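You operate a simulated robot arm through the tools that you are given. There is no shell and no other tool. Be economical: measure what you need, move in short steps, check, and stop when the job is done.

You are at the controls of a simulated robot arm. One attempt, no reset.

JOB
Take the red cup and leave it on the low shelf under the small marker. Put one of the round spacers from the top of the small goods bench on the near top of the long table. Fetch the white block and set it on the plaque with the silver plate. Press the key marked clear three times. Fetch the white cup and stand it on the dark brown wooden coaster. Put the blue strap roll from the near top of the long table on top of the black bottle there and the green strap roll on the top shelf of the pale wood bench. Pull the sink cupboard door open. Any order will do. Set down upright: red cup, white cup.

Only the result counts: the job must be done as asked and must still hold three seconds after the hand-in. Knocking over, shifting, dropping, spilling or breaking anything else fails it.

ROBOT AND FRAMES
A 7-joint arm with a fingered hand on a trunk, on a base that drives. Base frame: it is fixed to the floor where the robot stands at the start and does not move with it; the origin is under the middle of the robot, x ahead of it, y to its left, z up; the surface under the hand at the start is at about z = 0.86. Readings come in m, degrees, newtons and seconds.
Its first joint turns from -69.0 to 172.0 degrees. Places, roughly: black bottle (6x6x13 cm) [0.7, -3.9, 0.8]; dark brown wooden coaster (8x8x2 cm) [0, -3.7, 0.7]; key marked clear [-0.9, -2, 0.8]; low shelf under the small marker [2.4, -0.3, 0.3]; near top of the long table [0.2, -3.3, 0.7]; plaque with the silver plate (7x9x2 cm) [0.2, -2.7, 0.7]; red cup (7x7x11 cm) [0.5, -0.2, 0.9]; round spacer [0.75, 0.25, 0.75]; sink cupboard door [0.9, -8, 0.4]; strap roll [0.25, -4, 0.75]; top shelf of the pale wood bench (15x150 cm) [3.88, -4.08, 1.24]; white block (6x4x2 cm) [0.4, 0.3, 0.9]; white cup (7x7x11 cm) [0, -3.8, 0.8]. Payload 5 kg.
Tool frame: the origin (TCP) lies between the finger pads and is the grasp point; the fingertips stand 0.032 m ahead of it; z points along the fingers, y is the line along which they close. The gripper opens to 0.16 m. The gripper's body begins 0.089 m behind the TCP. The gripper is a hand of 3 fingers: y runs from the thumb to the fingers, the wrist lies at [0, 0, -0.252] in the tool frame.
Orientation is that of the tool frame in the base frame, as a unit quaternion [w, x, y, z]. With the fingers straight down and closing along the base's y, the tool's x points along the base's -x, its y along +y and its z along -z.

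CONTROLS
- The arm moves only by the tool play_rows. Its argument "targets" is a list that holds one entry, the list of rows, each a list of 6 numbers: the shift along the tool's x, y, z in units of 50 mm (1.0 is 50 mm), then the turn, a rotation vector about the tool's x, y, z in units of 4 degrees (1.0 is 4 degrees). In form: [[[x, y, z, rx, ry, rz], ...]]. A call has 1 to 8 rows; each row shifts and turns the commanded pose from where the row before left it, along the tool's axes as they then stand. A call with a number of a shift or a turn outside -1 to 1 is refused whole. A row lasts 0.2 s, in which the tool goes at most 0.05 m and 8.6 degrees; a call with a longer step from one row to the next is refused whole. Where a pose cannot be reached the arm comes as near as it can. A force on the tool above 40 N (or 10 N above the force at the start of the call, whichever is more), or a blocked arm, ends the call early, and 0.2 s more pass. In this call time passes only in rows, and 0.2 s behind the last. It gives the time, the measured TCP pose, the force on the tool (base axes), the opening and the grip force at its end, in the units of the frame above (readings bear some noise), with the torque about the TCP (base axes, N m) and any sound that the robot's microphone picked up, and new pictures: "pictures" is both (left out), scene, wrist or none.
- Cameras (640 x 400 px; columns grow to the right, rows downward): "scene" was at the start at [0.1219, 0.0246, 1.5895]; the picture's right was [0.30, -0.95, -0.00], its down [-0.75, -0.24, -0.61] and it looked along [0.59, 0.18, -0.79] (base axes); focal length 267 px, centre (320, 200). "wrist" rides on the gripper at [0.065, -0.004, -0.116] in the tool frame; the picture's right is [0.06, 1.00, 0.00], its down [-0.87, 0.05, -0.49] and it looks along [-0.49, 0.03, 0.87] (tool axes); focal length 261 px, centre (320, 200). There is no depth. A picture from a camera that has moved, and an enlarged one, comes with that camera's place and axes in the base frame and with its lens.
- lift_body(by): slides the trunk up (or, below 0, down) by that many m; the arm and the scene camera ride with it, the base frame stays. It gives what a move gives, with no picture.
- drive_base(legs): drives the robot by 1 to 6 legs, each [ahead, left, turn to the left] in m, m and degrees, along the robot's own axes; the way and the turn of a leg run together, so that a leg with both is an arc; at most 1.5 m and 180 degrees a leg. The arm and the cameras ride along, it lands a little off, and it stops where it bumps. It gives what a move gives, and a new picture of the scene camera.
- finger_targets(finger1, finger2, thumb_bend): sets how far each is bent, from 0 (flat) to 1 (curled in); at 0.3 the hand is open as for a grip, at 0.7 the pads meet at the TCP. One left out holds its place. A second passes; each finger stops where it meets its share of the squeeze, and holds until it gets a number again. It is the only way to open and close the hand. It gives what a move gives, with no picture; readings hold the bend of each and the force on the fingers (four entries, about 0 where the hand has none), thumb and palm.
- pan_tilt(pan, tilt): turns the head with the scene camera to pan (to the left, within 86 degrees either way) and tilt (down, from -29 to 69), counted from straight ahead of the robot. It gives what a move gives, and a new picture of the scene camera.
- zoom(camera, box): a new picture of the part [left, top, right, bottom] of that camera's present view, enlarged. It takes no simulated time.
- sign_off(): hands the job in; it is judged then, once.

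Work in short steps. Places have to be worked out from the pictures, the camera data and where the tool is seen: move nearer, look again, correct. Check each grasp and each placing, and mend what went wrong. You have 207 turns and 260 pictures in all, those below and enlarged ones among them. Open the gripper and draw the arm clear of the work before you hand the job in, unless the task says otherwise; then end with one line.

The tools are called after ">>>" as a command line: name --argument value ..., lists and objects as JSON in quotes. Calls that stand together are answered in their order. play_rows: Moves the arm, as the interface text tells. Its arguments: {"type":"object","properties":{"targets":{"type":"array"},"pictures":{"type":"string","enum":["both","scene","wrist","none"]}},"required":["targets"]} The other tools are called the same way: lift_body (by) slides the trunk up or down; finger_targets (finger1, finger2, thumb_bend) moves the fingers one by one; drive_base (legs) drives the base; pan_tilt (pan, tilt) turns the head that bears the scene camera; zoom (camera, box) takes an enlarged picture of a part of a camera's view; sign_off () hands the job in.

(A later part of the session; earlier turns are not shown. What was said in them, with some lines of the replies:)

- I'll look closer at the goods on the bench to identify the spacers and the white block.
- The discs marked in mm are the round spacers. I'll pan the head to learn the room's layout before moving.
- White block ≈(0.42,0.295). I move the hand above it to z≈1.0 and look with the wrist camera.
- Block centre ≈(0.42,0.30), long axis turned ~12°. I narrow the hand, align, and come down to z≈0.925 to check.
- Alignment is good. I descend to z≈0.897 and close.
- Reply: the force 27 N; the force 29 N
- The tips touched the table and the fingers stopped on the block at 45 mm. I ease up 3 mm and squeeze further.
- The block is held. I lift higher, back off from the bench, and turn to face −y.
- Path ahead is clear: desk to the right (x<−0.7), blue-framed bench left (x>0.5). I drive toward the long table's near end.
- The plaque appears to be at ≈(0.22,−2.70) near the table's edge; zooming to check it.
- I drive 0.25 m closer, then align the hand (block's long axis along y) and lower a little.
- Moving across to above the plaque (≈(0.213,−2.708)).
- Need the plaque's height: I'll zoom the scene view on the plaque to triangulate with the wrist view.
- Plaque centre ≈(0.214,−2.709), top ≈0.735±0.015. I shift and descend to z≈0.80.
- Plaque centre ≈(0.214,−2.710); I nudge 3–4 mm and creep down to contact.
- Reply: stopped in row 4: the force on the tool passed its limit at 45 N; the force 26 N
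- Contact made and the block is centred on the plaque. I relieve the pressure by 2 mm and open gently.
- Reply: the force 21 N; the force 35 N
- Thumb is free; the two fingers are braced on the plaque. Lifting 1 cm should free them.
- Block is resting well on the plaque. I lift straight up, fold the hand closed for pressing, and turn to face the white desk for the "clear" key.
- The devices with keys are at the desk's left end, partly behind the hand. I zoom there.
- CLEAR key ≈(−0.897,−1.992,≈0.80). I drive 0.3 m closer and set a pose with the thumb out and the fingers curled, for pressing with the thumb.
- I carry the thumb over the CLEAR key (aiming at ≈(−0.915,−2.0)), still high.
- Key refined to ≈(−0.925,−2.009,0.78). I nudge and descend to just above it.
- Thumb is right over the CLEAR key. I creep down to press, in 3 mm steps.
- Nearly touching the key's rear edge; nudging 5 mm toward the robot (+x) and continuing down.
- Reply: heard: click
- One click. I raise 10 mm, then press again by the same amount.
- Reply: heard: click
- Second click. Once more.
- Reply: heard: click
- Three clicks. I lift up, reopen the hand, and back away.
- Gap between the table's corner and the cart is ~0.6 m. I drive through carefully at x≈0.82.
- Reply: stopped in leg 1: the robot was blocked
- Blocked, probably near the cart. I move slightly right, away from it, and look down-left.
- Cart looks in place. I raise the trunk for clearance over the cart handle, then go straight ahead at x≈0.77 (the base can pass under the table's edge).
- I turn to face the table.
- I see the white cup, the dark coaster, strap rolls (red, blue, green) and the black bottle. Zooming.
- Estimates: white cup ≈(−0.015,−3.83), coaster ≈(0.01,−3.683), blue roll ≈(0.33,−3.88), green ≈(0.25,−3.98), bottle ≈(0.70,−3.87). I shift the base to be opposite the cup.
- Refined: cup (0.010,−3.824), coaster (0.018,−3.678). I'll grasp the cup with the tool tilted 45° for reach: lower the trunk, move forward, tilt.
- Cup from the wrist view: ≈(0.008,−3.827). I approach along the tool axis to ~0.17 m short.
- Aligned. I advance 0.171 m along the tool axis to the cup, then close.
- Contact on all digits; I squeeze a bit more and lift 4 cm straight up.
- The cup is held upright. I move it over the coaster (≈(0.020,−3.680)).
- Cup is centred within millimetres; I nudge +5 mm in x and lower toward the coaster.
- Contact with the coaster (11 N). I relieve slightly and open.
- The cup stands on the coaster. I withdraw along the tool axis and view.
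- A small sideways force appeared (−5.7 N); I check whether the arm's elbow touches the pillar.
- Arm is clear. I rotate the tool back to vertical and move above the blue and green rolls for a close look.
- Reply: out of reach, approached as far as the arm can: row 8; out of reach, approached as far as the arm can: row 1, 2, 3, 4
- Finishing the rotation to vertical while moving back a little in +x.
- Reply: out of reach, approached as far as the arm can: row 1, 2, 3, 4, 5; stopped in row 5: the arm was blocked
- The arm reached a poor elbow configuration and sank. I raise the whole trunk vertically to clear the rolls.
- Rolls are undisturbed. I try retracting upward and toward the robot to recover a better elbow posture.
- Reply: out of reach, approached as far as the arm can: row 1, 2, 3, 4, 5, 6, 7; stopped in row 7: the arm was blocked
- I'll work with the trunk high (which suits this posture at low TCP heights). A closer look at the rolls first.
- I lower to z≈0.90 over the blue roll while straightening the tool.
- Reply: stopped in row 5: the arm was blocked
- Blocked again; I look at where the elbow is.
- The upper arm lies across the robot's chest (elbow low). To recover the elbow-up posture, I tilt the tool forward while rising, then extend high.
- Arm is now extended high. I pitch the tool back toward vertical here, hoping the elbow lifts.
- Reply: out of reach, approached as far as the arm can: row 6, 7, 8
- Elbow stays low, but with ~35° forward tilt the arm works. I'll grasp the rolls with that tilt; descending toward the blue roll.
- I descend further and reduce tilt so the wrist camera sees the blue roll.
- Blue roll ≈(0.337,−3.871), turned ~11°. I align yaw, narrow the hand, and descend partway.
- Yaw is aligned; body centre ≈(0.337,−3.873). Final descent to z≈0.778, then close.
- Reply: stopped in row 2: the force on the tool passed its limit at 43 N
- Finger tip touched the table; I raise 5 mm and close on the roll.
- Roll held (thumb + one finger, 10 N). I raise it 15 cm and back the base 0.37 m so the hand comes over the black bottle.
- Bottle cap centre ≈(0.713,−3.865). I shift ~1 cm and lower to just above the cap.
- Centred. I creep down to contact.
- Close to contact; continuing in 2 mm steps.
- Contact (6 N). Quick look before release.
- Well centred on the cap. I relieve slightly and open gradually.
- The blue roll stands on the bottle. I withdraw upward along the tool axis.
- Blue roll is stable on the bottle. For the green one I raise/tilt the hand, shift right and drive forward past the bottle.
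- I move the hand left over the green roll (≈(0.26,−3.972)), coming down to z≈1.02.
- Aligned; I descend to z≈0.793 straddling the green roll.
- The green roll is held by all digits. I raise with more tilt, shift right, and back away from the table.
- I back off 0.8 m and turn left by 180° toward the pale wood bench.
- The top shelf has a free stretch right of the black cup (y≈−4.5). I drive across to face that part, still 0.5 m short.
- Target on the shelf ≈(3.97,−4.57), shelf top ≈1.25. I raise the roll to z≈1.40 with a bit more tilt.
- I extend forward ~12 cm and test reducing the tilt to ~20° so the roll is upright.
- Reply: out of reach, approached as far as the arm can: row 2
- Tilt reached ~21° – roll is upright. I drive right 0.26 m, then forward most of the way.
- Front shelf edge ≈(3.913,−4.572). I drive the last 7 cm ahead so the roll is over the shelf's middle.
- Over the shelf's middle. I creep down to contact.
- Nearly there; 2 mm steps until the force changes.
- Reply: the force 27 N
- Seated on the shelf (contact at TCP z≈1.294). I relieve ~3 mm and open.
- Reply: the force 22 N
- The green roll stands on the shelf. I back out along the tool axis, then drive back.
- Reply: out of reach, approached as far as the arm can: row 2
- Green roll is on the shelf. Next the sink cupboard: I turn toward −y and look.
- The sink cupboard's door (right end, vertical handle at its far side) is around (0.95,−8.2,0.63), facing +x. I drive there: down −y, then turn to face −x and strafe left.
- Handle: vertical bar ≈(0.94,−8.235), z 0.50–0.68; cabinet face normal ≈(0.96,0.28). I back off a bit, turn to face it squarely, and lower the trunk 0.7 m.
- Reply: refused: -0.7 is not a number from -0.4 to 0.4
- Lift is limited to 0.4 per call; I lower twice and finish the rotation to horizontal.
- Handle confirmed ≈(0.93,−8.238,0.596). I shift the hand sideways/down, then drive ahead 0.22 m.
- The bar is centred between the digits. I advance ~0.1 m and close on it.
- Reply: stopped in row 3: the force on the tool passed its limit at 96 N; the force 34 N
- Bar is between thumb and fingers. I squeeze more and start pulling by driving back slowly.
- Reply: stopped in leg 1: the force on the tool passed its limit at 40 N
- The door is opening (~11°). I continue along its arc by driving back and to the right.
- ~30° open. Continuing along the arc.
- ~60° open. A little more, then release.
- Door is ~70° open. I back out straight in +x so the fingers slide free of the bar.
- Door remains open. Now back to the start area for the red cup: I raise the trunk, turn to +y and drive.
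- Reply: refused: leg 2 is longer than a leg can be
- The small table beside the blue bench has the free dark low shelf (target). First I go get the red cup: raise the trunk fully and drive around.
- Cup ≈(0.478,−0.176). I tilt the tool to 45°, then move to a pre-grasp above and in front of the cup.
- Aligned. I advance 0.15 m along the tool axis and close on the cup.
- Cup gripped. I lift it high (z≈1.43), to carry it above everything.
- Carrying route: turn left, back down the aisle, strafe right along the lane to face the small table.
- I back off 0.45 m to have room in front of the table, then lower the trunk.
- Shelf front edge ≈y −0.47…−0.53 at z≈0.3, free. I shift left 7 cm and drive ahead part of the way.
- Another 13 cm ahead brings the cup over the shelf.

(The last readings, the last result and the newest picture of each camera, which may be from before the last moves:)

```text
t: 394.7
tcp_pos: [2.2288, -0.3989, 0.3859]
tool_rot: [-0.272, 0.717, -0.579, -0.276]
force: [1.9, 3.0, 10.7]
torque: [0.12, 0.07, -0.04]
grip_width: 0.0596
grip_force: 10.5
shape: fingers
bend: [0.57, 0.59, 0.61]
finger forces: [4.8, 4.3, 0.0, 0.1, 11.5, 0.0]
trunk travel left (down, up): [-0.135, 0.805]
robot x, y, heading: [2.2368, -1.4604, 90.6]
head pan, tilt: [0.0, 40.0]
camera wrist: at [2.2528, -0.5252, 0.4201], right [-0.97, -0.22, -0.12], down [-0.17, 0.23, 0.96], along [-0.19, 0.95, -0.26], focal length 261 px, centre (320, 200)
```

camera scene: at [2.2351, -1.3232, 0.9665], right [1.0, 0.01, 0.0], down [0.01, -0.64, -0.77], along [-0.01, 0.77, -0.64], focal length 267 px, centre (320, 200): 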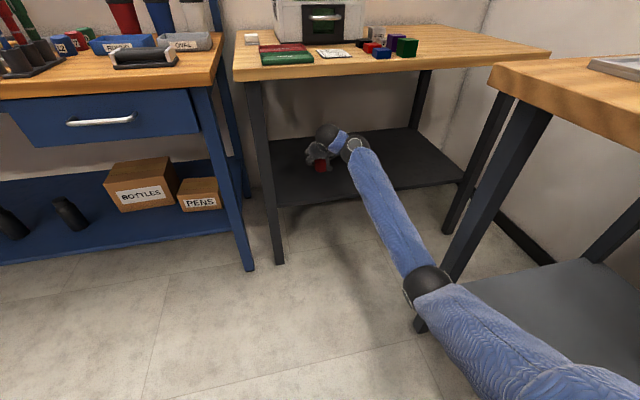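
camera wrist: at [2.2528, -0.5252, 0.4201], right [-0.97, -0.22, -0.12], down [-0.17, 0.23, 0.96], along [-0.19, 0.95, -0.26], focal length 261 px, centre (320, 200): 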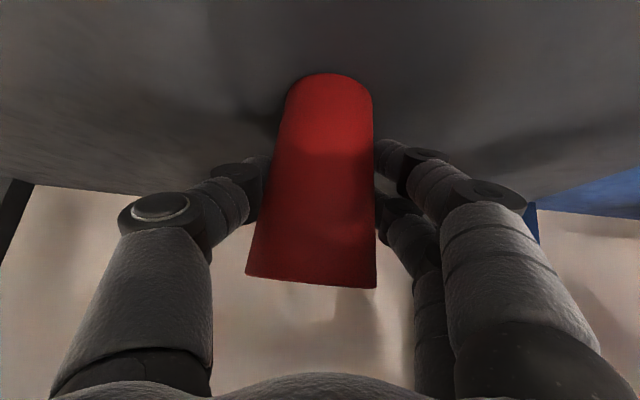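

Contact with the shelf. Relieve 1.5 mm and open.

>>> play_rows --targets '[[[-0.025, -0.002, -0.025, 0, 0, 0]]]' --pictures "none"

>>> finger_targets --finger1 0.5 --finger2 0.5 --thumb_bend 0.5

>>> finger_targets --finger1 0.36 --finger2 0.36 --thumb_bend 0.36

>>> zoom --camera "wrist" --box '[0, 0, 640, 400]'

```text
t: 395.1
tcp_pos: [2.2286, -0.3998, 0.3844]
tool_rot: [-0.272, 0.717, -0.579, -0.275]
force: [1.5, 4.6, 11.8]
torque: [0.24, 0.06, -0.11]
grip_width: 0.0597
grip_force: 9.7
shape: fingers
bend: [0.57, 0.59, 0.61]
finger forces: [4.5, 4.6, 0.1, 0.0, 11.6, 0.0]
trunk travel left (down, up): [-0.135, 0.805]
robot x, y, heading: [2.2324, -1.4604, 90.6]
head pan, tilt: [0.0, 40.0]
```

```text
t: 396.1
tcp_pos: [2.2272, -0.4015, 0.3837]
tool_rot: [-0.27, 0.719, -0.579, -0.275]
force: [0.9, -0.5, -0.5]
torque: [0.02, 0.01, 0.03]
grip_width: 0.0864
grip_force: 0.0
shape: fingers
bend: [0.5, 0.5, 0.5]
finger forces: [0.0, 0.0, 0.0, 0.0, 0.0, 0.0]
trunk travel left (down, up): [-0.135, 0.805]
robot x, y, heading: [2.2326, -1.4599, 91.1]
head pan, tilt: [0.0, 40.0]
```

```text
t: 397.1
tcp_pos: [2.2282, -0.3996, 0.385]
tool_rot: [-0.271, 0.719, -0.578, -0.275]
force: [0.6, 0.4, 0.5]
torque: [0.01, 0.0, -0.03]
grip_width: 0.1438
grip_force: 0.1
shape: fingers
bend: [0.36, 0.36, 0.36]
finger forces: [0.0, 0.0, 0.1, 0.0, 0.0, 0.0]
trunk travel left (down, up): [-0.135, 0.805]
robot x, y, heading: [2.2362, -1.4601, 90.4]
head pan, tilt: [0.0, 40.0]
```

```text
1.00 times, centred on (320, 200) of wrist (not enlarged: the box is as wide or as high as the picture)
camera zoom: at [2.2523, -0.5259, 0.4192], right [-0.97, -0.22, -0.12], down [-0.17, 0.24, 0.96], along [-0.19, 0.95, -0.27], focal length 261 px, centre (320, 200)
```

zoom: 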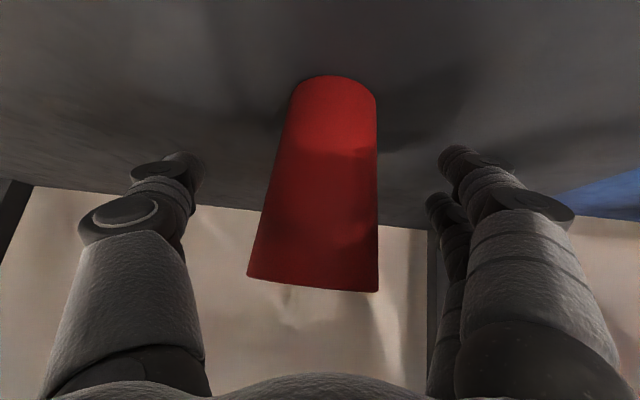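

The red cup stands on the low shelf. I back straight out, then check.

>>> drive_base --legs '[[-0.5, 0, 0]]'

>>> zoom --camera "scene" --box '[220, 30, 460, 200]'

>>> lift_body --by 0.4

>>> lift_body --by 0.4

```text
t: 400.1
tcp_pos: [2.234, -0.9007, 0.3873]
tool_rot: [-0.272, 0.718, -0.578, -0.275]
force: [-0.3, 0.3, 0.1]
torque: [-0.02, -0.01, 0.01]
grip_width: 0.1442
grip_force: 0.1
shape: fingers
bend: [0.36, 0.36, 0.36]
finger forces: [0.1, 0.0, 0.1, 0.0, 0.0, 0.0]
trunk travel left (down, up): [-0.135, 0.805]
robot x, y, heading: [2.2429, -1.9648, 90.8]
head pan, tilt: [0.0, 40.0]
camera scene: at [2.2411, -1.8251, 0.9665], right [1.0, 0.01, 0.0], down [0.01, -0.64, -0.77], along [-0.01, 0.77, -0.64], focal length 267 px, centre (320, 200)
```

scene: 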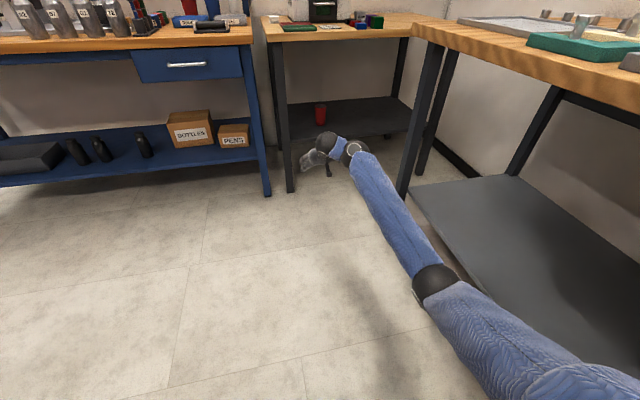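

```text
2.35 times, centred on (340, 115) of scene
camera zoom: at [2.2411, -1.8251, 0.9665], right [1.0, 0.01, 0.0], down [0.01, -0.64, -0.77], along [-0.01, 0.77, -0.64], focal length 627 px, centre (273, 400)
```

zoom: 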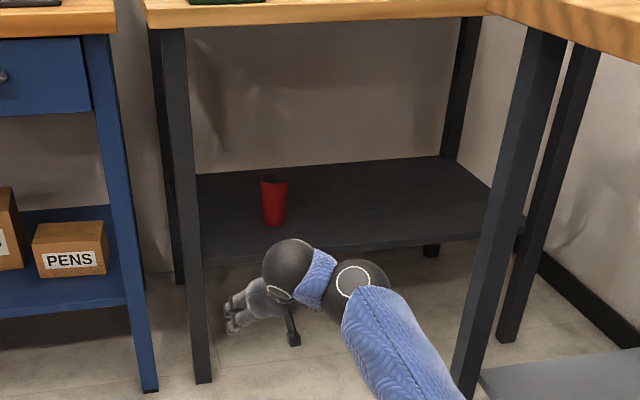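

```text
t: 403.9
tcp_pos: [2.2338, -0.8994, 0.7867]
tool_rot: [-0.272, 0.719, -0.578, -0.276]
force: [0.4, -0.3, -0.5]
torque: [-0.03, 0.0, 0.02]
grip_width: 0.1442
grip_force: 0.2
shape: fingers
bend: [0.36, 0.36, 0.36]
finger forces: [0.0, 0.0, 0.1, 0.0, 0.0, 0.0]
trunk travel left (down, up): [-0.535, 0.405]
robot x, y, heading: [2.2398, -1.964, 90.8]
head pan, tilt: [0.0, 40.0]
```

```text
t: 407.7
tcp_pos: [2.2342, -0.9007, 1.1873]
tool_rot: [-0.27, 0.719, -0.578, -0.275]
force: [0.1, -0.9, 0.7]
torque: [-0.03, 0.0, 0.02]
grip_width: 0.144
grip_force: 0.0
shape: fingers
bend: [0.36, 0.36, 0.36]
finger forces: [0.1, 0.0, 0.0, 0.0, 0.1, 0.1]
trunk travel left (down, up): [-0.935, 0.005]
robot x, y, heading: [2.2413, -1.9626, 90.8]
head pan, tilt: [0.0, 40.0]
```

Cup placed. I raise the hand and return along the same lane to the bench for the 17 mm spacer.

>>> play_rows --targets '[[[-0.69, -0.07, -0.68, 0, 0, 0], [-0.69, -0.07, -0.68, 0, 0, 0], [-0.69, -0.07, -0.68, 0, 0, 0], [-0.69, -0.07, -0.68, 0, 0, 0], [-0.69, -0.07, -0.68, 0, 0, 0]]]' --pictures "none"

>>> drive_base --legs '[[0.45, 0, 0], [0, 1.35, 0], [0, 1.35, 0], [1.38, 0, 0], [0, 0, -91]]'

```text
t: 408.9
tcp_pos: [2.2321, -0.8988, 1.4299]
tool_rot: [-0.272, 0.718, -0.578, -0.275]
force: [-0.3, 0.2, -0.5]
torque: [0.04, 0.0, -0.01]
grip_width: 0.1439
grip_force: 0.1
shape: fingers
bend: [0.36, 0.36, 0.36]
finger forces: [0.1, 0.0, 0.0, 0.0, 0.1, 0.1]
trunk travel left (down, up): [-0.935, 0.005]
robot x, y, heading: [2.2422, -1.9622, 90.8]
head pan, tilt: [0.0, 40.0]
```

```text
t: 435.1
tcp_pos: [0.4855, -0.1808, 1.4299]
tool_rot: [0.387, -0.101, 0.917, 0.003]
force: [-0.7, 0.0, -0.3]
torque: [0.01, 0.0, 0.0]
grip_width: 0.1442
grip_force: 0.0
shape: fingers
bend: [0.36, 0.36, 0.36]
finger forces: [0.0, 0.0, 0.1, 0.0, 0.0, 0.0]
trunk travel left (down, up): [-0.935, 0.005]
robot x, y, heading: [-0.5795, -0.1948, 1.0]
head pan, tilt: [0.0, 40.0]
camera scene: at [-0.4426, -0.1898, 1.7665], right [0.02, -1.0, 0.0], down [-0.64, -0.01, -0.77], along [0.77, 0.01, -0.64], focal length 267 px, centre (320, 200)
```

scene: 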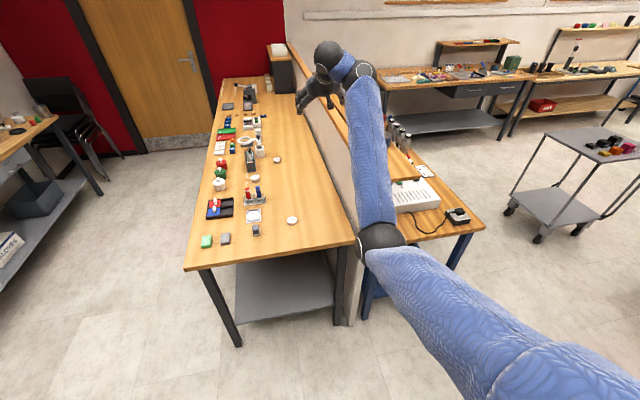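

Spacer ≈(0.473,−0.043). I bring the hand over it with the tilt reduced to ~20°.

>>> play_rows --targets '[[[0.745, 0.455, 0.378, 0, 0, 0], [0.745, 0.455, 0.378, 0, 0, 0], [0.745, 0.455, 0.378, 0, 0, 0], [0.745, 0.455, 0.378, 0, 0, 0], [0.745, 0.455, 0.378, 0, 0, 0], [0.745, 0.455, 0.378, 0, 0, 0], [0.745, 0.455, 0.378, 0, 0, 0], [0.745, 0.455, 0.378, 0, 0, 0]]]' --pictures "none"

>>> drive_base --legs '[[0.12, 0, -1]]'

>>> play_rows --targets '[[[0.3, 0, 0.35, 0, 0.93, 0], [0.3, 0, 0.4, 0, 0.93, 0], [0.3, 0, 0.4, 0, 0.93, 0], [0.2, 0, 0.4, 0, 0.93, 0], [0.1, 0, 0.3, 0, 0.93, 0], [0, 0, 0, 0, 0.93, 0]]]' --pictures "wrist"

```text
t: 436.9
tcp_pos: [0.3568, -0.046, 1.0965]
tool_rot: [0.387, -0.1, 0.917, 0.003]
force: [0.3, 0.4, 0.8]
torque: [-0.01, 0.04, 0.02]
grip_width: 0.144
grip_force: 0.0
shape: fingers
bend: [0.36, 0.36, 0.36]
finger forces: [0.1, 0.1, 0.1, 0.0, 0.0, 0.0]
trunk travel left (down, up): [-0.935, 0.005]
robot x, y, heading: [-0.5814, -0.1953, 1.0]
head pan, tilt: [0.0, 40.0]
```

```text
t: 438.2
tcp_pos: [0.4794, -0.0618, 1.0976]
tool_rot: [0.386, -0.092, 0.918, -0.001]
force: [-0.1, 0.1, -0.6]
torque: [0.03, 0.0, 0.0]
grip_width: 0.1441
grip_force: 0.0
shape: fingers
bend: [0.36, 0.36, 0.36]
finger forces: [0.0, 0.0, 0.1, 0.1, 0.0, 0.0]
trunk travel left (down, up): [-0.935, 0.005]
robot x, y, heading: [-0.4587, -0.1942, -0.4]
head pan, tilt: [0.0, 40.0]
camera scene: at [-0.3237, -0.1915, 1.7665], right [0.0, -1.0, 0.0], down [-0.64, 0.0, -0.77], along [0.77, 0.0, -0.64], focal length 267 px, centre (320, 200)
```

scene: 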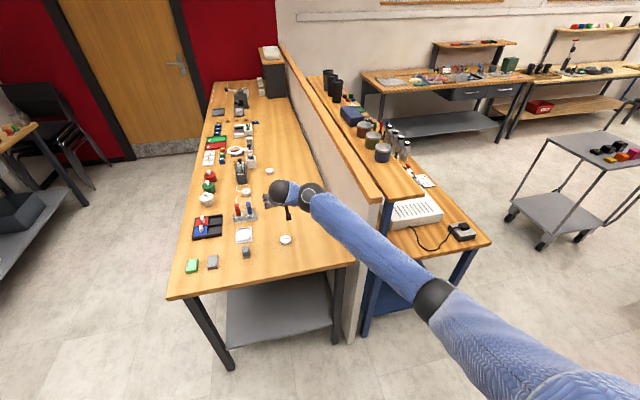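

```text
t: 439.6
tcp_pos: [0.4898, -0.0668, 0.9868]
tool_rot: [0.202, -0.09, 0.975, -0.019]
force: [0.1, -0.5, 0.5]
torque: [-0.04, 0.03, -0.04]
grip_width: 0.1438
grip_force: 0.1
shape: fingers
bend: [0.36, 0.36, 0.36]
finger forces: [0.1, 0.0, 0.1, 0.0, 0.1, 0.0]
trunk travel left (down, up): [-0.935, 0.005]
robot x, y, heading: [-0.4572, -0.1964, -0.2]
head pan, tilt: [0.0, 40.0]
camera wrist: at [0.3849, -0.0833, 1.067], right [-0.22, 0.97, -0.1], down [0.58, 0.21, 0.79], along [0.78, 0.12, -0.61], focal length 261 px, centre (320, 200)
```

wrist: 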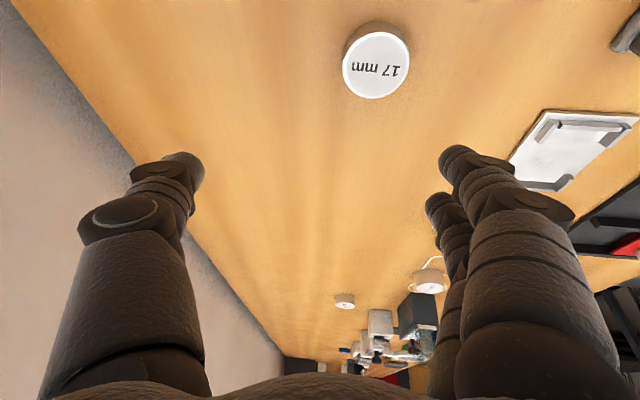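

Spacer ≈(0.465,−0.043). I bring the tool nearly vertical and level the roll.

>>> finger_targets --finger1 0.46 --finger2 0.46 --thumb_bend 0.46

>>> play_rows --targets '[[[0.1, 0.1, 0.3, -0.25, 0.9, 0], [0.1, 0.1, 0.3, -0.25, 0.9, 0], [0.1, 0.1, 0.3, -0.25, 0.9, 0], [0.1, 0.1, 0.2, -0.25, 0.9, 0], [0.0, 0.0, 0.0, -0.1, 0.9, 0]]]' --pictures "wrist"

```text
t: 440.6
tcp_pos: [0.4906, -0.0675, 0.9871]
tool_rot: [0.201, -0.09, 0.975, -0.018]
force: [1.1, -0.8, 0.5]
torque: [-0.01, -0.01, -0.02]
grip_width: 0.1044
grip_force: 0.1
shape: fingers
bend: [0.46, 0.46, 0.46]
finger forces: [0.0, 0.0, 0.1, 0.0, 0.0, 0.0]
trunk travel left (down, up): [-0.935, 0.005]
robot x, y, heading: [-0.46, -0.193, -0.3]
head pan, tilt: [0.0, 40.0]
```

```text
t: 441.8
tcp_pos: [0.4865, -0.0527, 0.9284]
tool_rot: [0.042, -0.095, 0.995, 0.005]
force: [-0.2, -0.3, 0.4]
torque: [-0.01, -0.02, -0.01]
grip_width: 0.1043
grip_force: 0.0
shape: fingers
bend: [0.46, 0.46, 0.46]
finger forces: [0.0, 0.0, 0.1, 0.1, 0.1, 0.0]
trunk travel left (down, up): [-0.935, 0.005]
robot x, y, heading: [-0.4556, -0.1919, -0.4]
head pan, tilt: [0.0, 40.0]
camera wrist: at [0.4124, -0.0706, 1.0364], right [-0.25, 0.97, 0.0], down [0.8, 0.21, 0.56], along [0.55, 0.14, -0.83], focal length 261 px, centre (320, 200)
```

wrist: 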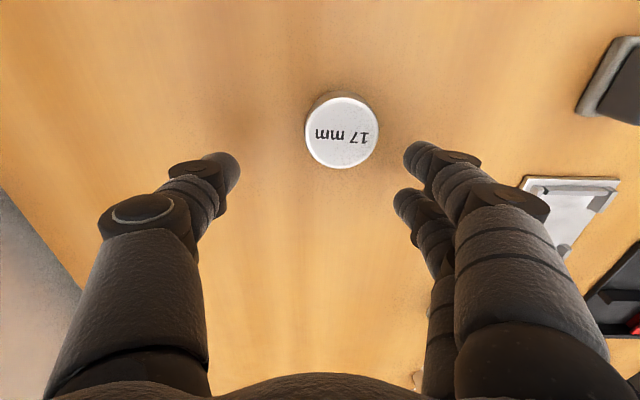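

Nearly vertical and level. I shift over the disc, descend, pre-close, then descend slightly more and grip.

>>> play_rows --targets '[[[0.226, 0.131, 0.25, 0, 0, 0], [0.226, 0.131, 0.24, 0, 0, 0]]]' --pictures "none"

>>> finger_targets --finger1 0.54 --finger2 0.54 --thumb_bend 0.54

>>> play_rows --targets '[[[0, 0, 0.1, 0, 0, 0]]]' --pictures "wrist"

```text
t: 442.4
tcp_pos: [0.4638, -0.0436, 0.9044]
tool_rot: [0.043, -0.094, 0.995, 0.005]
force: [0.5, 0.0, -0.2]
torque: [0.02, 0.02, -0.03]
grip_width: 0.1043
grip_force: 0.1
shape: fingers
bend: [0.46, 0.46, 0.46]
finger forces: [0.0, 0.1, 0.1, 0.1, 0.1, 0.0]
trunk travel left (down, up): [-0.935, 0.005]
robot x, y, heading: [-0.4623, -0.1928, -0.1]
head pan, tilt: [0.0, 40.0]
```

```text
t: 443.4
tcp_pos: [0.4636, -0.0425, 0.9037]
tool_rot: [0.044, -0.094, 0.995, 0.005]
force: [0.4, 0.2, -0.3]
torque: [-0.02, 0.03, -0.03]
grip_width: 0.0718
grip_force: 0.1
shape: fingers
bend: [0.54, 0.54, 0.54]
finger forces: [0.0, 0.0, 0.0, 0.0, 0.1, 0.1]
trunk travel left (down, up): [-0.935, 0.005]
robot x, y, heading: [-0.4599, -0.1953, 0.1]
head pan, tilt: [0.0, 40.0]
```

```text
t: 443.8
tcp_pos: [0.4641, -0.042, 0.9011]
tool_rot: [0.046, -0.094, 0.994, 0.005]
force: [0.1, 0.4, 20.9]
torque: [0.83, 0.58, 0.04]
grip_width: 0.0718
grip_force: 10.8
shape: fingers
bend: [0.56, 0.54, 0.54]
finger forces: [21.0, 0.0, 0.0, 0.0, 0.5, 0.0]
trunk travel left (down, up): [-0.935, 0.005]
robot x, y, heading: [-0.4604, -0.1926, -0.3]
head pan, tilt: [0.0, 40.0]
camera wrist: at [0.3899, -0.0606, 1.0097], right [-0.25, 0.97, 0.0], down [0.8, 0.21, 0.57], along [0.55, 0.14, -0.82], focal length 261 px, centre (320, 200)
```

wrist: 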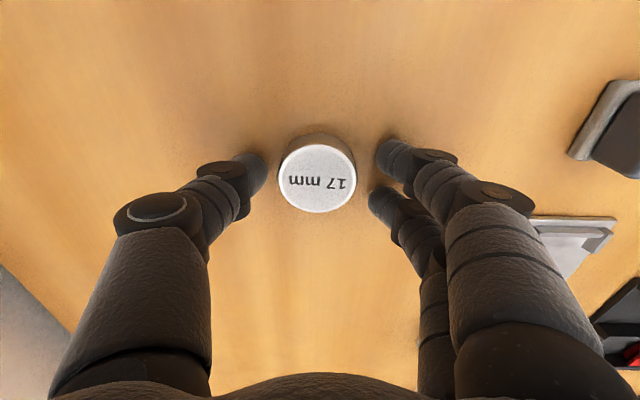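

>>> play_rows --targets '[[[0, 0, -0.07, 0, 0, 0]]]' --pictures "none"

>>> finger_targets --finger1 0.64 --finger2 0.64 --thumb_bend 0.64

>>> finger_targets --finger1 0.71 --finger2 0.71 --thumb_bend 0.71

>>> play_rows --targets '[[[0, 0, -0.4, 0, 0, 0], [0, 0, -0.6, 0, 0, 0]]]' --pictures "wrist"

```text
t: 444.2
tcp_pos: [0.462, -0.0418, 0.9018]
tool_rot: [0.043, -0.093, 0.995, 0.005]
force: [3.3, 0.9, 11.3]
torque: [0.47, 0.13, -0.14]
grip_width: 0.0714
grip_force: 5.7
shape: fingers
bend: [0.56, 0.54, 0.54]
finger forces: [11.6, 0.0, 0.0, 0.0, 0.0, 0.0]
trunk travel left (down, up): [-0.935, 0.005]
robot x, y, heading: [-0.4594, -0.1927, -0.1]
head pan, tilt: [0.0, 40.0]
```

```text
t: 445.2
tcp_pos: [0.4632, -0.0424, 0.9001]
tool_rot: [0.044, -0.092, 0.995, 0.005]
force: [-0.1, -0.7, -0.1]
torque: [-0.02, 0.03, 0.01]
grip_width: 0.0458
grip_force: 7.3
shape: fingers
bend: [0.62, 0.6, 0.62]
finger forces: [3.1, 4.8, 0.0, 0.0, 7.3, 0.0]
trunk travel left (down, up): [-0.935, 0.005]
robot x, y, heading: [-0.4601, -0.1934, -0.3]
head pan, tilt: [0.0, 40.0]
```

```text
t: 446.2
tcp_pos: [0.4618, -0.0422, 0.9004]
tool_rot: [0.043, -0.093, 0.995, 0.005]
force: [0.2, -0.4, 0.3]
torque: [0.03, -0.01, -0.01]
grip_width: 0.0441
grip_force: 19.1
shape: fingers
bend: [0.62, 0.6, 0.64]
finger forces: [9.3, 9.9, 0.1, 0.1, 18.7, 0.0]
trunk travel left (down, up): [-0.935, 0.005]
robot x, y, heading: [-0.4612, -0.1929, -0.3]
head pan, tilt: [0.0, 40.0]
```

```text
t: 446.8
tcp_pos: [0.4581, -0.0428, 0.95]
tool_rot: [0.044, -0.094, 0.995, 0.004]
force: [1.0, 0.4, -0.9]
torque: [0.01, -0.01, 0.0]
grip_width: 0.0439
grip_force: 19.3
shape: fingers
bend: [0.62, 0.6, 0.64]
finger forces: [9.4, 10.2, 0.0, 0.0, 18.7, 0.1]
trunk travel left (down, up): [-0.935, 0.005]
robot x, y, heading: [-0.4551, -0.1957, -0.3]
head pan, tilt: [0.0, 40.0]
camera wrist: at [0.385, -0.0615, 1.0581], right [-0.25, 0.97, -0.01], down [0.8, 0.21, 0.57], along [0.55, 0.14, -0.82], focal length 261 px, centre (320, 200)
```

wrist: 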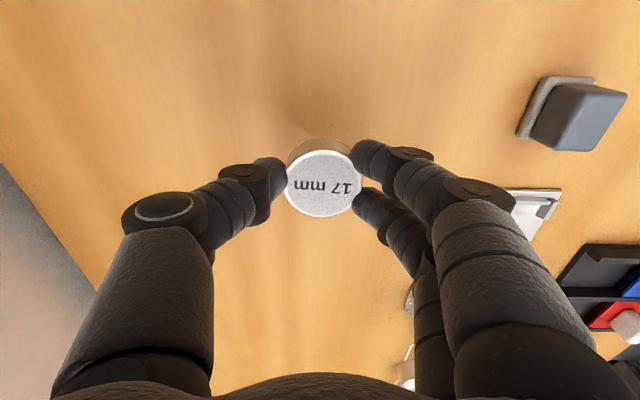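

Spacer held (19 N). I raise it with a bit of tilt, then drive around toward the near end of the long table.

>>> play_rows --targets '[[[-0.07, 0, -0.7, 0, -0.8, 0], [-0.12, 0, -0.7, 0, -0.8, 0], [-0.16, 0, -0.7, 0, -0.8, 0], [-0.2, 0, -0.7, 0, -0.8, 0], [-0.25, 0, -0.7, 0, -0.8, 0], [-0.28, 0, -0.65, 0, -0.8, 0]]]' --pictures "none"

>>> drive_base --legs '[[-0.3, 0, 0], [0, 0, -90], [0, 0.3, 0], [0.95, 0, 0], [0, 0.7, 0]]'

>>> pan_tilt --pan 5 --tilt 45

```text
t: 448.2
tcp_pos: [0.4721, -0.0541, 1.1733]
tool_rot: [0.214, -0.089, 0.973, 0.014]
force: [-0.8, -0.6, -1.1]
torque: [-0.03, 0.04, 0.02]
grip_width: 0.0438
grip_force: 19.0
shape: fingers
bend: [0.62, 0.6, 0.65]
finger forces: [9.6, 10.1, 0.0, 0.0, 18.6, 0.0]
trunk travel left (down, up): [-0.935, 0.005]
robot x, y, heading: [-0.4597, -0.1935, -0.2]
head pan, tilt: [0.0, 40.0]
```

```text
t: 463.7
tcp_pos: [0.3646, -2.0877, 1.1595]
tool_rot: [0.158, 0.624, 0.753, -0.137]
force: [0.5, 0.2, -1.1]
torque: [0.03, 0.01, -0.01]
grip_width: 0.0432
grip_force: 18.6
shape: fingers
bend: [0.63, 0.6, 0.65]
finger forces: [8.5, 10.6, 0.0, 0.0, 18.4, 0.0]
trunk travel left (down, up): [-0.935, 0.005]
robot x, y, heading: [0.2227, -1.1623, -90.1]
head pan, tilt: [0.0, 40.0]
camera scene: at [0.2246, -1.2945, 1.7665], right [-1.0, 0.0, 0.0], down [0.0, 0.64, -0.77], along [0.0, -0.77, -0.64], focal length 267 px, centre (320, 200)
```

scene: 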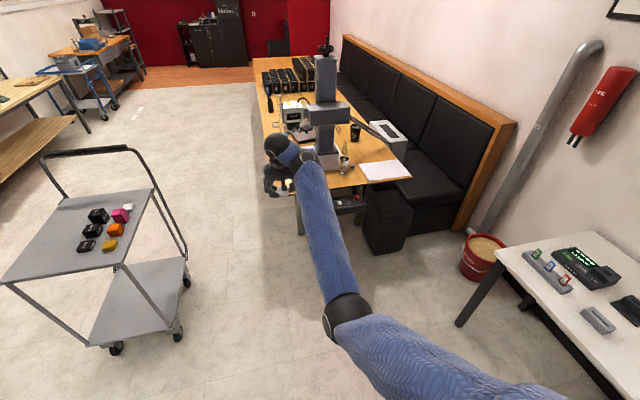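

```text
t: 464.3
tcp_pos: [0.3641, -2.0895, 1.1595]
tool_rot: [0.157, 0.624, 0.753, -0.138]
force: [-0.8, 0.5, -0.2]
torque: [0.02, -0.02, 0.03]
grip_width: 0.0433
grip_force: 18.6
shape: fingers
bend: [0.63, 0.6, 0.65]
finger forces: [8.5, 10.5, 0.0, 0.0, 18.5, 0.0]
trunk travel left (down, up): [-0.935, 0.005]
robot x, y, heading: [0.2237, -1.1654, -90.1]
head pan, tilt: [5.0, 45.0]
camera scene: at [0.2314, -1.2905, 1.7592], right [-1.0, -0.09, 0.0], down [-0.06, 0.7, -0.71], along [0.06, -0.7, -0.71], focal length 267 px, centre (320, 200)
```

scene: 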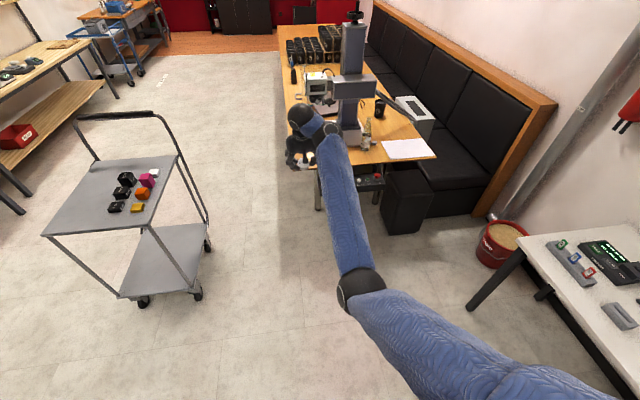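

>>> drive_base --legs '[[0.57, 0.02, 0]]'

>>> play_rows --targets '[[[0.3, 0, 0.6, 0, 0.8, 0], [0.25, 0, 0.7, 0, 0.8, 0], [0.2, 0, 0.7, 0, 0.8, 0], [0.15, 0, 0.7, 0, 0.8, 0], [0.1, 0, 0.7, 0, 0.8, 0], [0.08, 0, 0.7, 0, 0.8, 0]]]' --pictures "both"

```text
t: 467.5
tcp_pos: [0.3932, -2.6447, 1.1587]
tool_rot: [0.157, 0.623, 0.754, -0.138]
force: [0.4, 0.2, 0.2]
torque: [0.01, 0.02, -0.02]
grip_width: 0.0429
grip_force: 18.3
shape: fingers
bend: [0.63, 0.6, 0.65]
finger forces: [8.6, 10.4, 0.1, 0.0, 18.3, 0.0]
trunk travel left (down, up): [-0.935, 0.005]
robot x, y, heading: [0.2427, -1.7167, -89.5]
head pan, tilt: [5.0, 45.0]
camera scene: at [0.2553, -1.8473, 1.7592], right [-1.0, -0.1, 0.0], down [-0.07, 0.7, -0.71], along [0.07, -0.7, -0.71], focal length 267 px, centre (320, 200)
```

scene: 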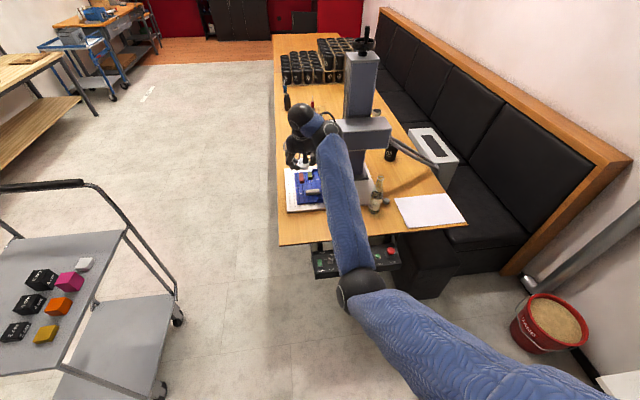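

```text
t: 468.9
tcp_pos: [0.3906, -2.6491, 0.9452]
tool_rot: [0.029, 0.637, 0.769, -0.032]
force: [0.1, -0.7, -1.3]
torque: [-0.01, 0.0, -0.02]
grip_width: 0.0429
grip_force: 18.7
shape: fingers
bend: [0.63, 0.6, 0.65]
finger forces: [8.5, 10.4, 0.1, 0.0, 18.2, 0.0]
trunk travel left (down, up): [-0.935, 0.005]
robot x, y, heading: [0.2431, -1.7184, -89.8]
head pan, tilt: [5.0, 45.0]
camera scene: at [0.2553, -1.8478, 1.7591], right [-1.0, -0.1, 0.0], down [-0.07, 0.7, -0.71], along [0.07, -0.7, -0.71], focal length 267 px, centre (320, 200)
camera wrist: at [0.3735, -2.5768, 1.0545], right [0.97, 0.25, -0.02], down [0.21, -0.8, 0.56], along [0.12, -0.55, -0.83], focal length 261 px, centre (320, 200)
```

scene: 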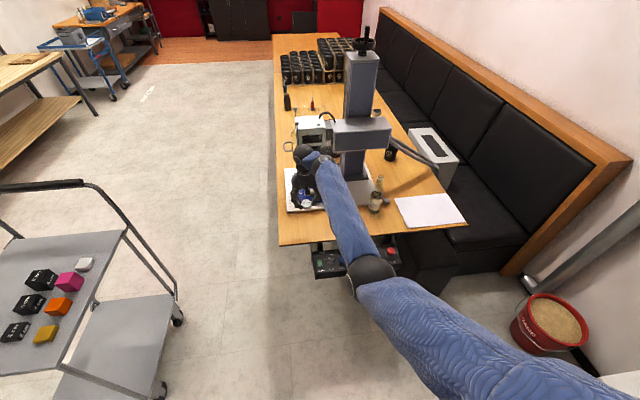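
wrist: 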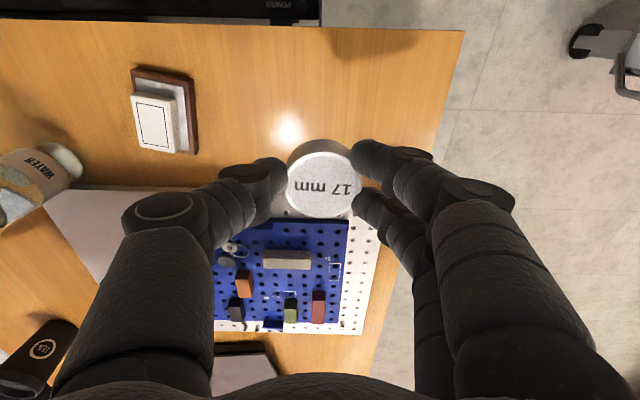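

The spot under the spacer is clear wood. I descend and creep to contact.

>>> play_rows --targets '[[[0.07, 0, 0.9, 0, 0, 0], [0.07, 0, 0.9, 0, 0, 0], [0.07, 0, 0.9, 0, 0, 0], [0.03, 0, 0.4, 0, 0, 0]]]' --pictures "wrist"

>>> play_rows --targets '[[[0, 0, 0.1, 0, 0, 0], [0, 0, 0.06, 0, 0, 0], [0, 0, 0.06, 0, 0, 0]]]' --pictures "none"

```text
t: 469.9
tcp_pos: [0.3894, -2.6512, 0.7914]
tool_rot: [0.029, 0.636, 0.77, -0.032]
force: [-0.3, 0.4, -1.5]
torque: [0.02, 0.0, -0.01]
grip_width: 0.0427
grip_force: 18.1
shape: fingers
bend: [0.63, 0.6, 0.65]
finger forces: [8.9, 10.4, 0.0, 0.1, 18.0, 0.1]
trunk travel left (down, up): [-0.935, 0.005]
robot x, y, heading: [0.248, -1.7167, -89.5]
head pan, tilt: [5.0, 45.0]
camera wrist: at [0.3718, -2.5787, 0.901], right [0.97, 0.25, -0.02], down [0.21, -0.8, 0.56], along [0.13, -0.55, -0.83], focal length 261 px, centre (320, 200)
```

wrist: 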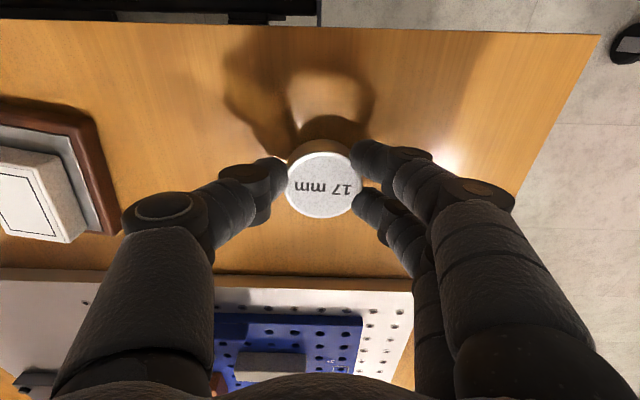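

```text
t: 470.7
tcp_pos: [0.3886, -2.6522, 0.7808]
tool_rot: [0.028, 0.637, 0.77, -0.032]
force: [0.0, 0.7, 0.0]
torque: [0.03, 0.0, -0.01]
grip_width: 0.0426
grip_force: 19.0
shape: fingers
bend: [0.63, 0.6, 0.65]
finger forces: [9.0, 10.5, 0.0, 0.0, 18.0, 0.0]
trunk travel left (down, up): [-0.935, 0.005]
robot x, y, heading: [0.2484, -1.7199, -89.7]
head pan, tilt: [5.0, 45.0]
```

>>> play_rows --targets '[[[0, 0, 0.05, 0, 0, 0], [0, 0, 0.05, 0, 0, 0]]]' --pictures "none"

>>> play_rows --targets '[[[0, 0, 0.05, 0, 0, 0]]]' --pictures "none"

```text
t: 471.3
tcp_pos: [0.3908, -2.653, 0.7787]
tool_rot: [0.03, 0.637, 0.77, -0.033]
force: [0.3, 5.0, 19.1]
torque: [0.39, -0.41, 0.06]
grip_width: 0.0423
grip_force: 26.9
shape: fingers
bend: [0.66, 0.62, 0.65]
finger forces: [21.6, 11.2, 0.1, 0.0, 20.7, 0.0]
trunk travel left (down, up): [-0.935, 0.005]
robot x, y, heading: [0.2444, -1.7187, -89.4]
head pan, tilt: [5.0, 45.0]
```

```text
t: 471.7
tcp_pos: [0.3911, -2.6523, 0.7785]
tool_rot: [0.03, 0.637, 0.77, -0.034]
force: [2.4, 4.9, 37.4]
torque: [0.44, -0.56, -0.07]
grip_width: 0.0425
grip_force: 31.6
shape: fingers
bend: [0.68, 0.63, 0.65]
finger forces: [29.4, 12.2, 0.1, 0.0, 22.4, 0.0]
trunk travel left (down, up): [-0.935, 0.005]
robot x, y, heading: [0.2462, -1.7162, -89.4]
head pan, tilt: [5.0, 45.0]
```

Contact at z≈0.780. I relieve 5 mm of command and open gently.

>>> play_rows --targets '[[[0, 0, -0.1, 0, 0, 0]]]' --pictures "none"

>>> finger_targets --finger1 0.56 --finger2 0.56 --thumb_bend 0.57

>>> play_rows --targets '[[[0, 0, -0.2, 0, 0, 0], [0, 0, -0.4, 0, 0, 0]]]' --pictures "wrist"

```text
t: 472.1
tcp_pos: [0.3898, -2.6527, 0.7789]
tool_rot: [0.03, 0.637, 0.77, -0.033]
force: [4.4, -6.0, 20.1]
torque: [-0.05, -0.51, -0.13]
grip_width: 0.0425
grip_force: 25.2
shape: fingers
bend: [0.67, 0.62, 0.65]
finger forces: [18.0, 13.7, 0.1, 0.0, 19.0, 0.0]
trunk travel left (down, up): [-0.935, 0.005]
robot x, y, heading: [0.2447, -1.7192, -89.7]
head pan, tilt: [5.0, 45.0]
```

```text
t: 473.1
tcp_pos: [0.3884, -2.6518, 0.7793]
tool_rot: [0.029, 0.636, 0.77, -0.033]
force: [-1.8, -1.7, 25.9]
torque: [0.17, 0.38, 0.0]
grip_width: 0.0473
grip_force: 13.2
shape: fingers
bend: [0.64, 0.57, 0.58]
finger forces: [10.6, 1.1, 0.0, 0.0, 14.3, 0.1]
trunk travel left (down, up): [-0.935, 0.005]
robot x, y, heading: [0.2473, -1.7165, -89.4]
head pan, tilt: [5.0, 45.0]
```

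```text
t: 473.7
tcp_pos: [0.3894, -2.6482, 0.8071]
tool_rot: [0.028, 0.637, 0.77, -0.033]
force: [-0.1, -1.0, 0.0]
torque: [-0.03, -0.02, -0.04]
grip_width: 0.0623
grip_force: 0.1
shape: fingers
bend: [0.56, 0.56, 0.56]
finger forces: [0.0, 0.0, 0.1, 0.1, 0.1, 0.1]
trunk travel left (down, up): [-0.935, 0.005]
robot x, y, heading: [0.2462, -1.7136, -89.3]
head pan, tilt: [5.0, 45.0]
camera wrist: at [0.3721, -2.5752, 0.9157], right [0.97, 0.25, -0.02], down [0.21, -0.8, 0.56], along [0.13, -0.55, -0.83], focal length 261 px, centre (320, 200)
```

wrist: 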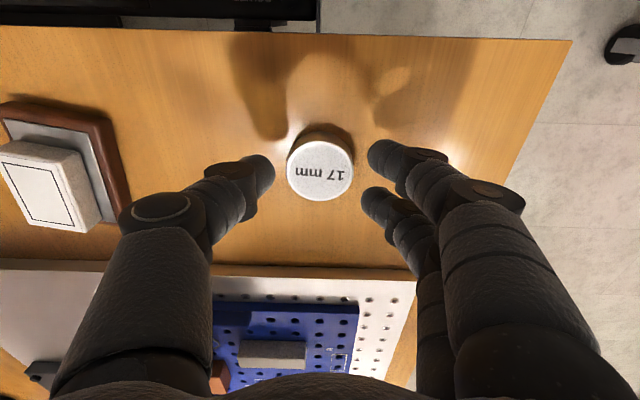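

The spacer rests on the table. I rise, back away, and verify the plaque and spacer in one view.

>>> play_rows --targets '[[[0, 0, -0.9, 0, -0.3, 0], [0, 0, -0.9, 0, -0.5, 0], [0, 0, -0.9, 0, -0.5, 0], [0, 0, -0.9, 0, -0.8, 0]]]' --pictures "none"

>>> drive_base --legs '[[-0.35, 0, 0]]'

>>> zoom --camera "scene" --box '[250, 60, 450, 220]'

```text
t: 474.7
tcp_pos: [0.389, -2.625, 0.9892]
tool_rot: [0.085, 0.632, 0.766, -0.079]
force: [0.1, 0.0, 0.4]
torque: [-0.01, 0.01, 0.0]
grip_width: 0.0623
grip_force: 0.1
shape: fingers
bend: [0.56, 0.56, 0.56]
finger forces: [0.0, 0.1, 0.0, 0.0, 0.1, 0.0]
trunk travel left (down, up): [-0.935, 0.005]
robot x, y, heading: [0.2483, -1.7156, -89.8]
head pan, tilt: [5.0, 45.0]
```

```text
t: 477.0
tcp_pos: [0.3854, -2.2743, 0.9864]
tool_rot: [0.085, 0.634, 0.765, -0.079]
force: [-0.2, 0.4, 0.5]
torque: [-0.01, 0.01, -0.01]
grip_width: 0.0625
grip_force: 0.2
shape: fingers
bend: [0.56, 0.56, 0.56]
finger forces: [0.0, 0.1, 0.1, 0.1, 0.0, 0.0]
trunk travel left (down, up): [-0.935, 0.005]
robot x, y, heading: [0.2419, -1.365, -89.9]
head pan, tilt: [5.0, 45.0]
camera scene: at [0.2522, -1.4931, 1.7592], right [-1.0, -0.09, 0.0], down [-0.07, 0.7, -0.71], along [0.07, -0.7, -0.71], focal length 267 px, centre (320, 200)
```

scene: 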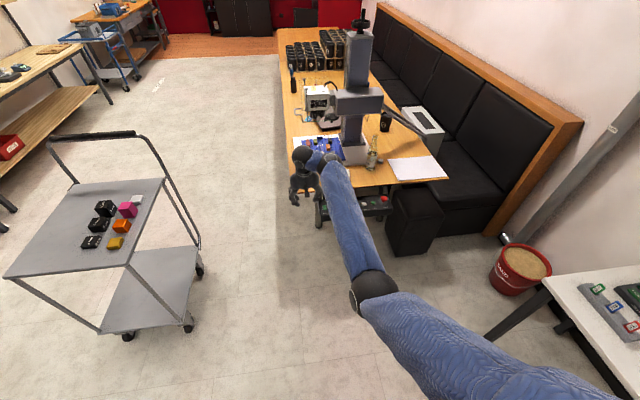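

```text
2.50 times, centred on (350, 140) of scene
camera zoom: at [0.2522, -1.4931, 1.7592], right [-1.0, -0.09, 0.0], down [-0.07, 0.7, -0.71], along [0.07, -0.7, -0.71], focal length 667 px, centre (245, 350)
```

zoom: 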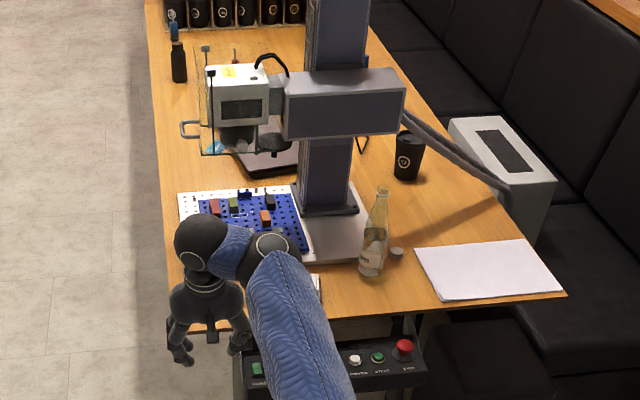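

The blue roll is still on the bottle. A wrist view to verify plaque and spacer.

>>> zoom --camera "wrist" --box '[0, 0, 640, 400]'

```text
1.00 times, centred on (320, 200) of wrist (not enlarged: the box is as wide or as high as the picture)
camera zoom: at [0.3645, -2.1867, 1.0837], right [0.97, 0.24, -0.03], down [0.2, -0.71, 0.68], along [0.15, -0.66, -0.73], focal length 261 px, centre (320, 200)
```

zoom: 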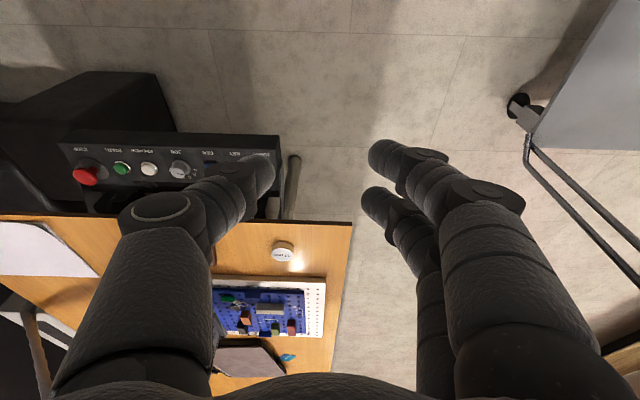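

Everything is in place: I open the hand fully and hand in.

>>> finger_targets --finger1 0.3 --finger2 0.3 --thumb_bend 0.3

>>> sign_off

```text
t: 478.0
tcp_pos: [0.3836, -2.2751, 0.9875]
tool_rot: [0.084, 0.634, 0.765, -0.078]
force: [-0.3, 0.4, -0.5]
torque: [-0.01, -0.01, 0.01]
grip_width: 0.1676
grip_force: 0.1
shape: fingers
bend: [0.3, 0.3, 0.3]
finger forces: [0.0, 0.0, 0.1, 0.1, 0.1, 0.0]
trunk travel left (down, up): [-0.935, 0.005]
robot x, y, heading: [0.2448, -1.3615, -89.9]
head pan, tilt: [5.0, 45.0]
```

```text
The job is handed in.
```

I did every item in the job and handed it in; the cupboard door stands about 70° open, and on the way to the white cup the base bumped the cart, which showed no visible shift.
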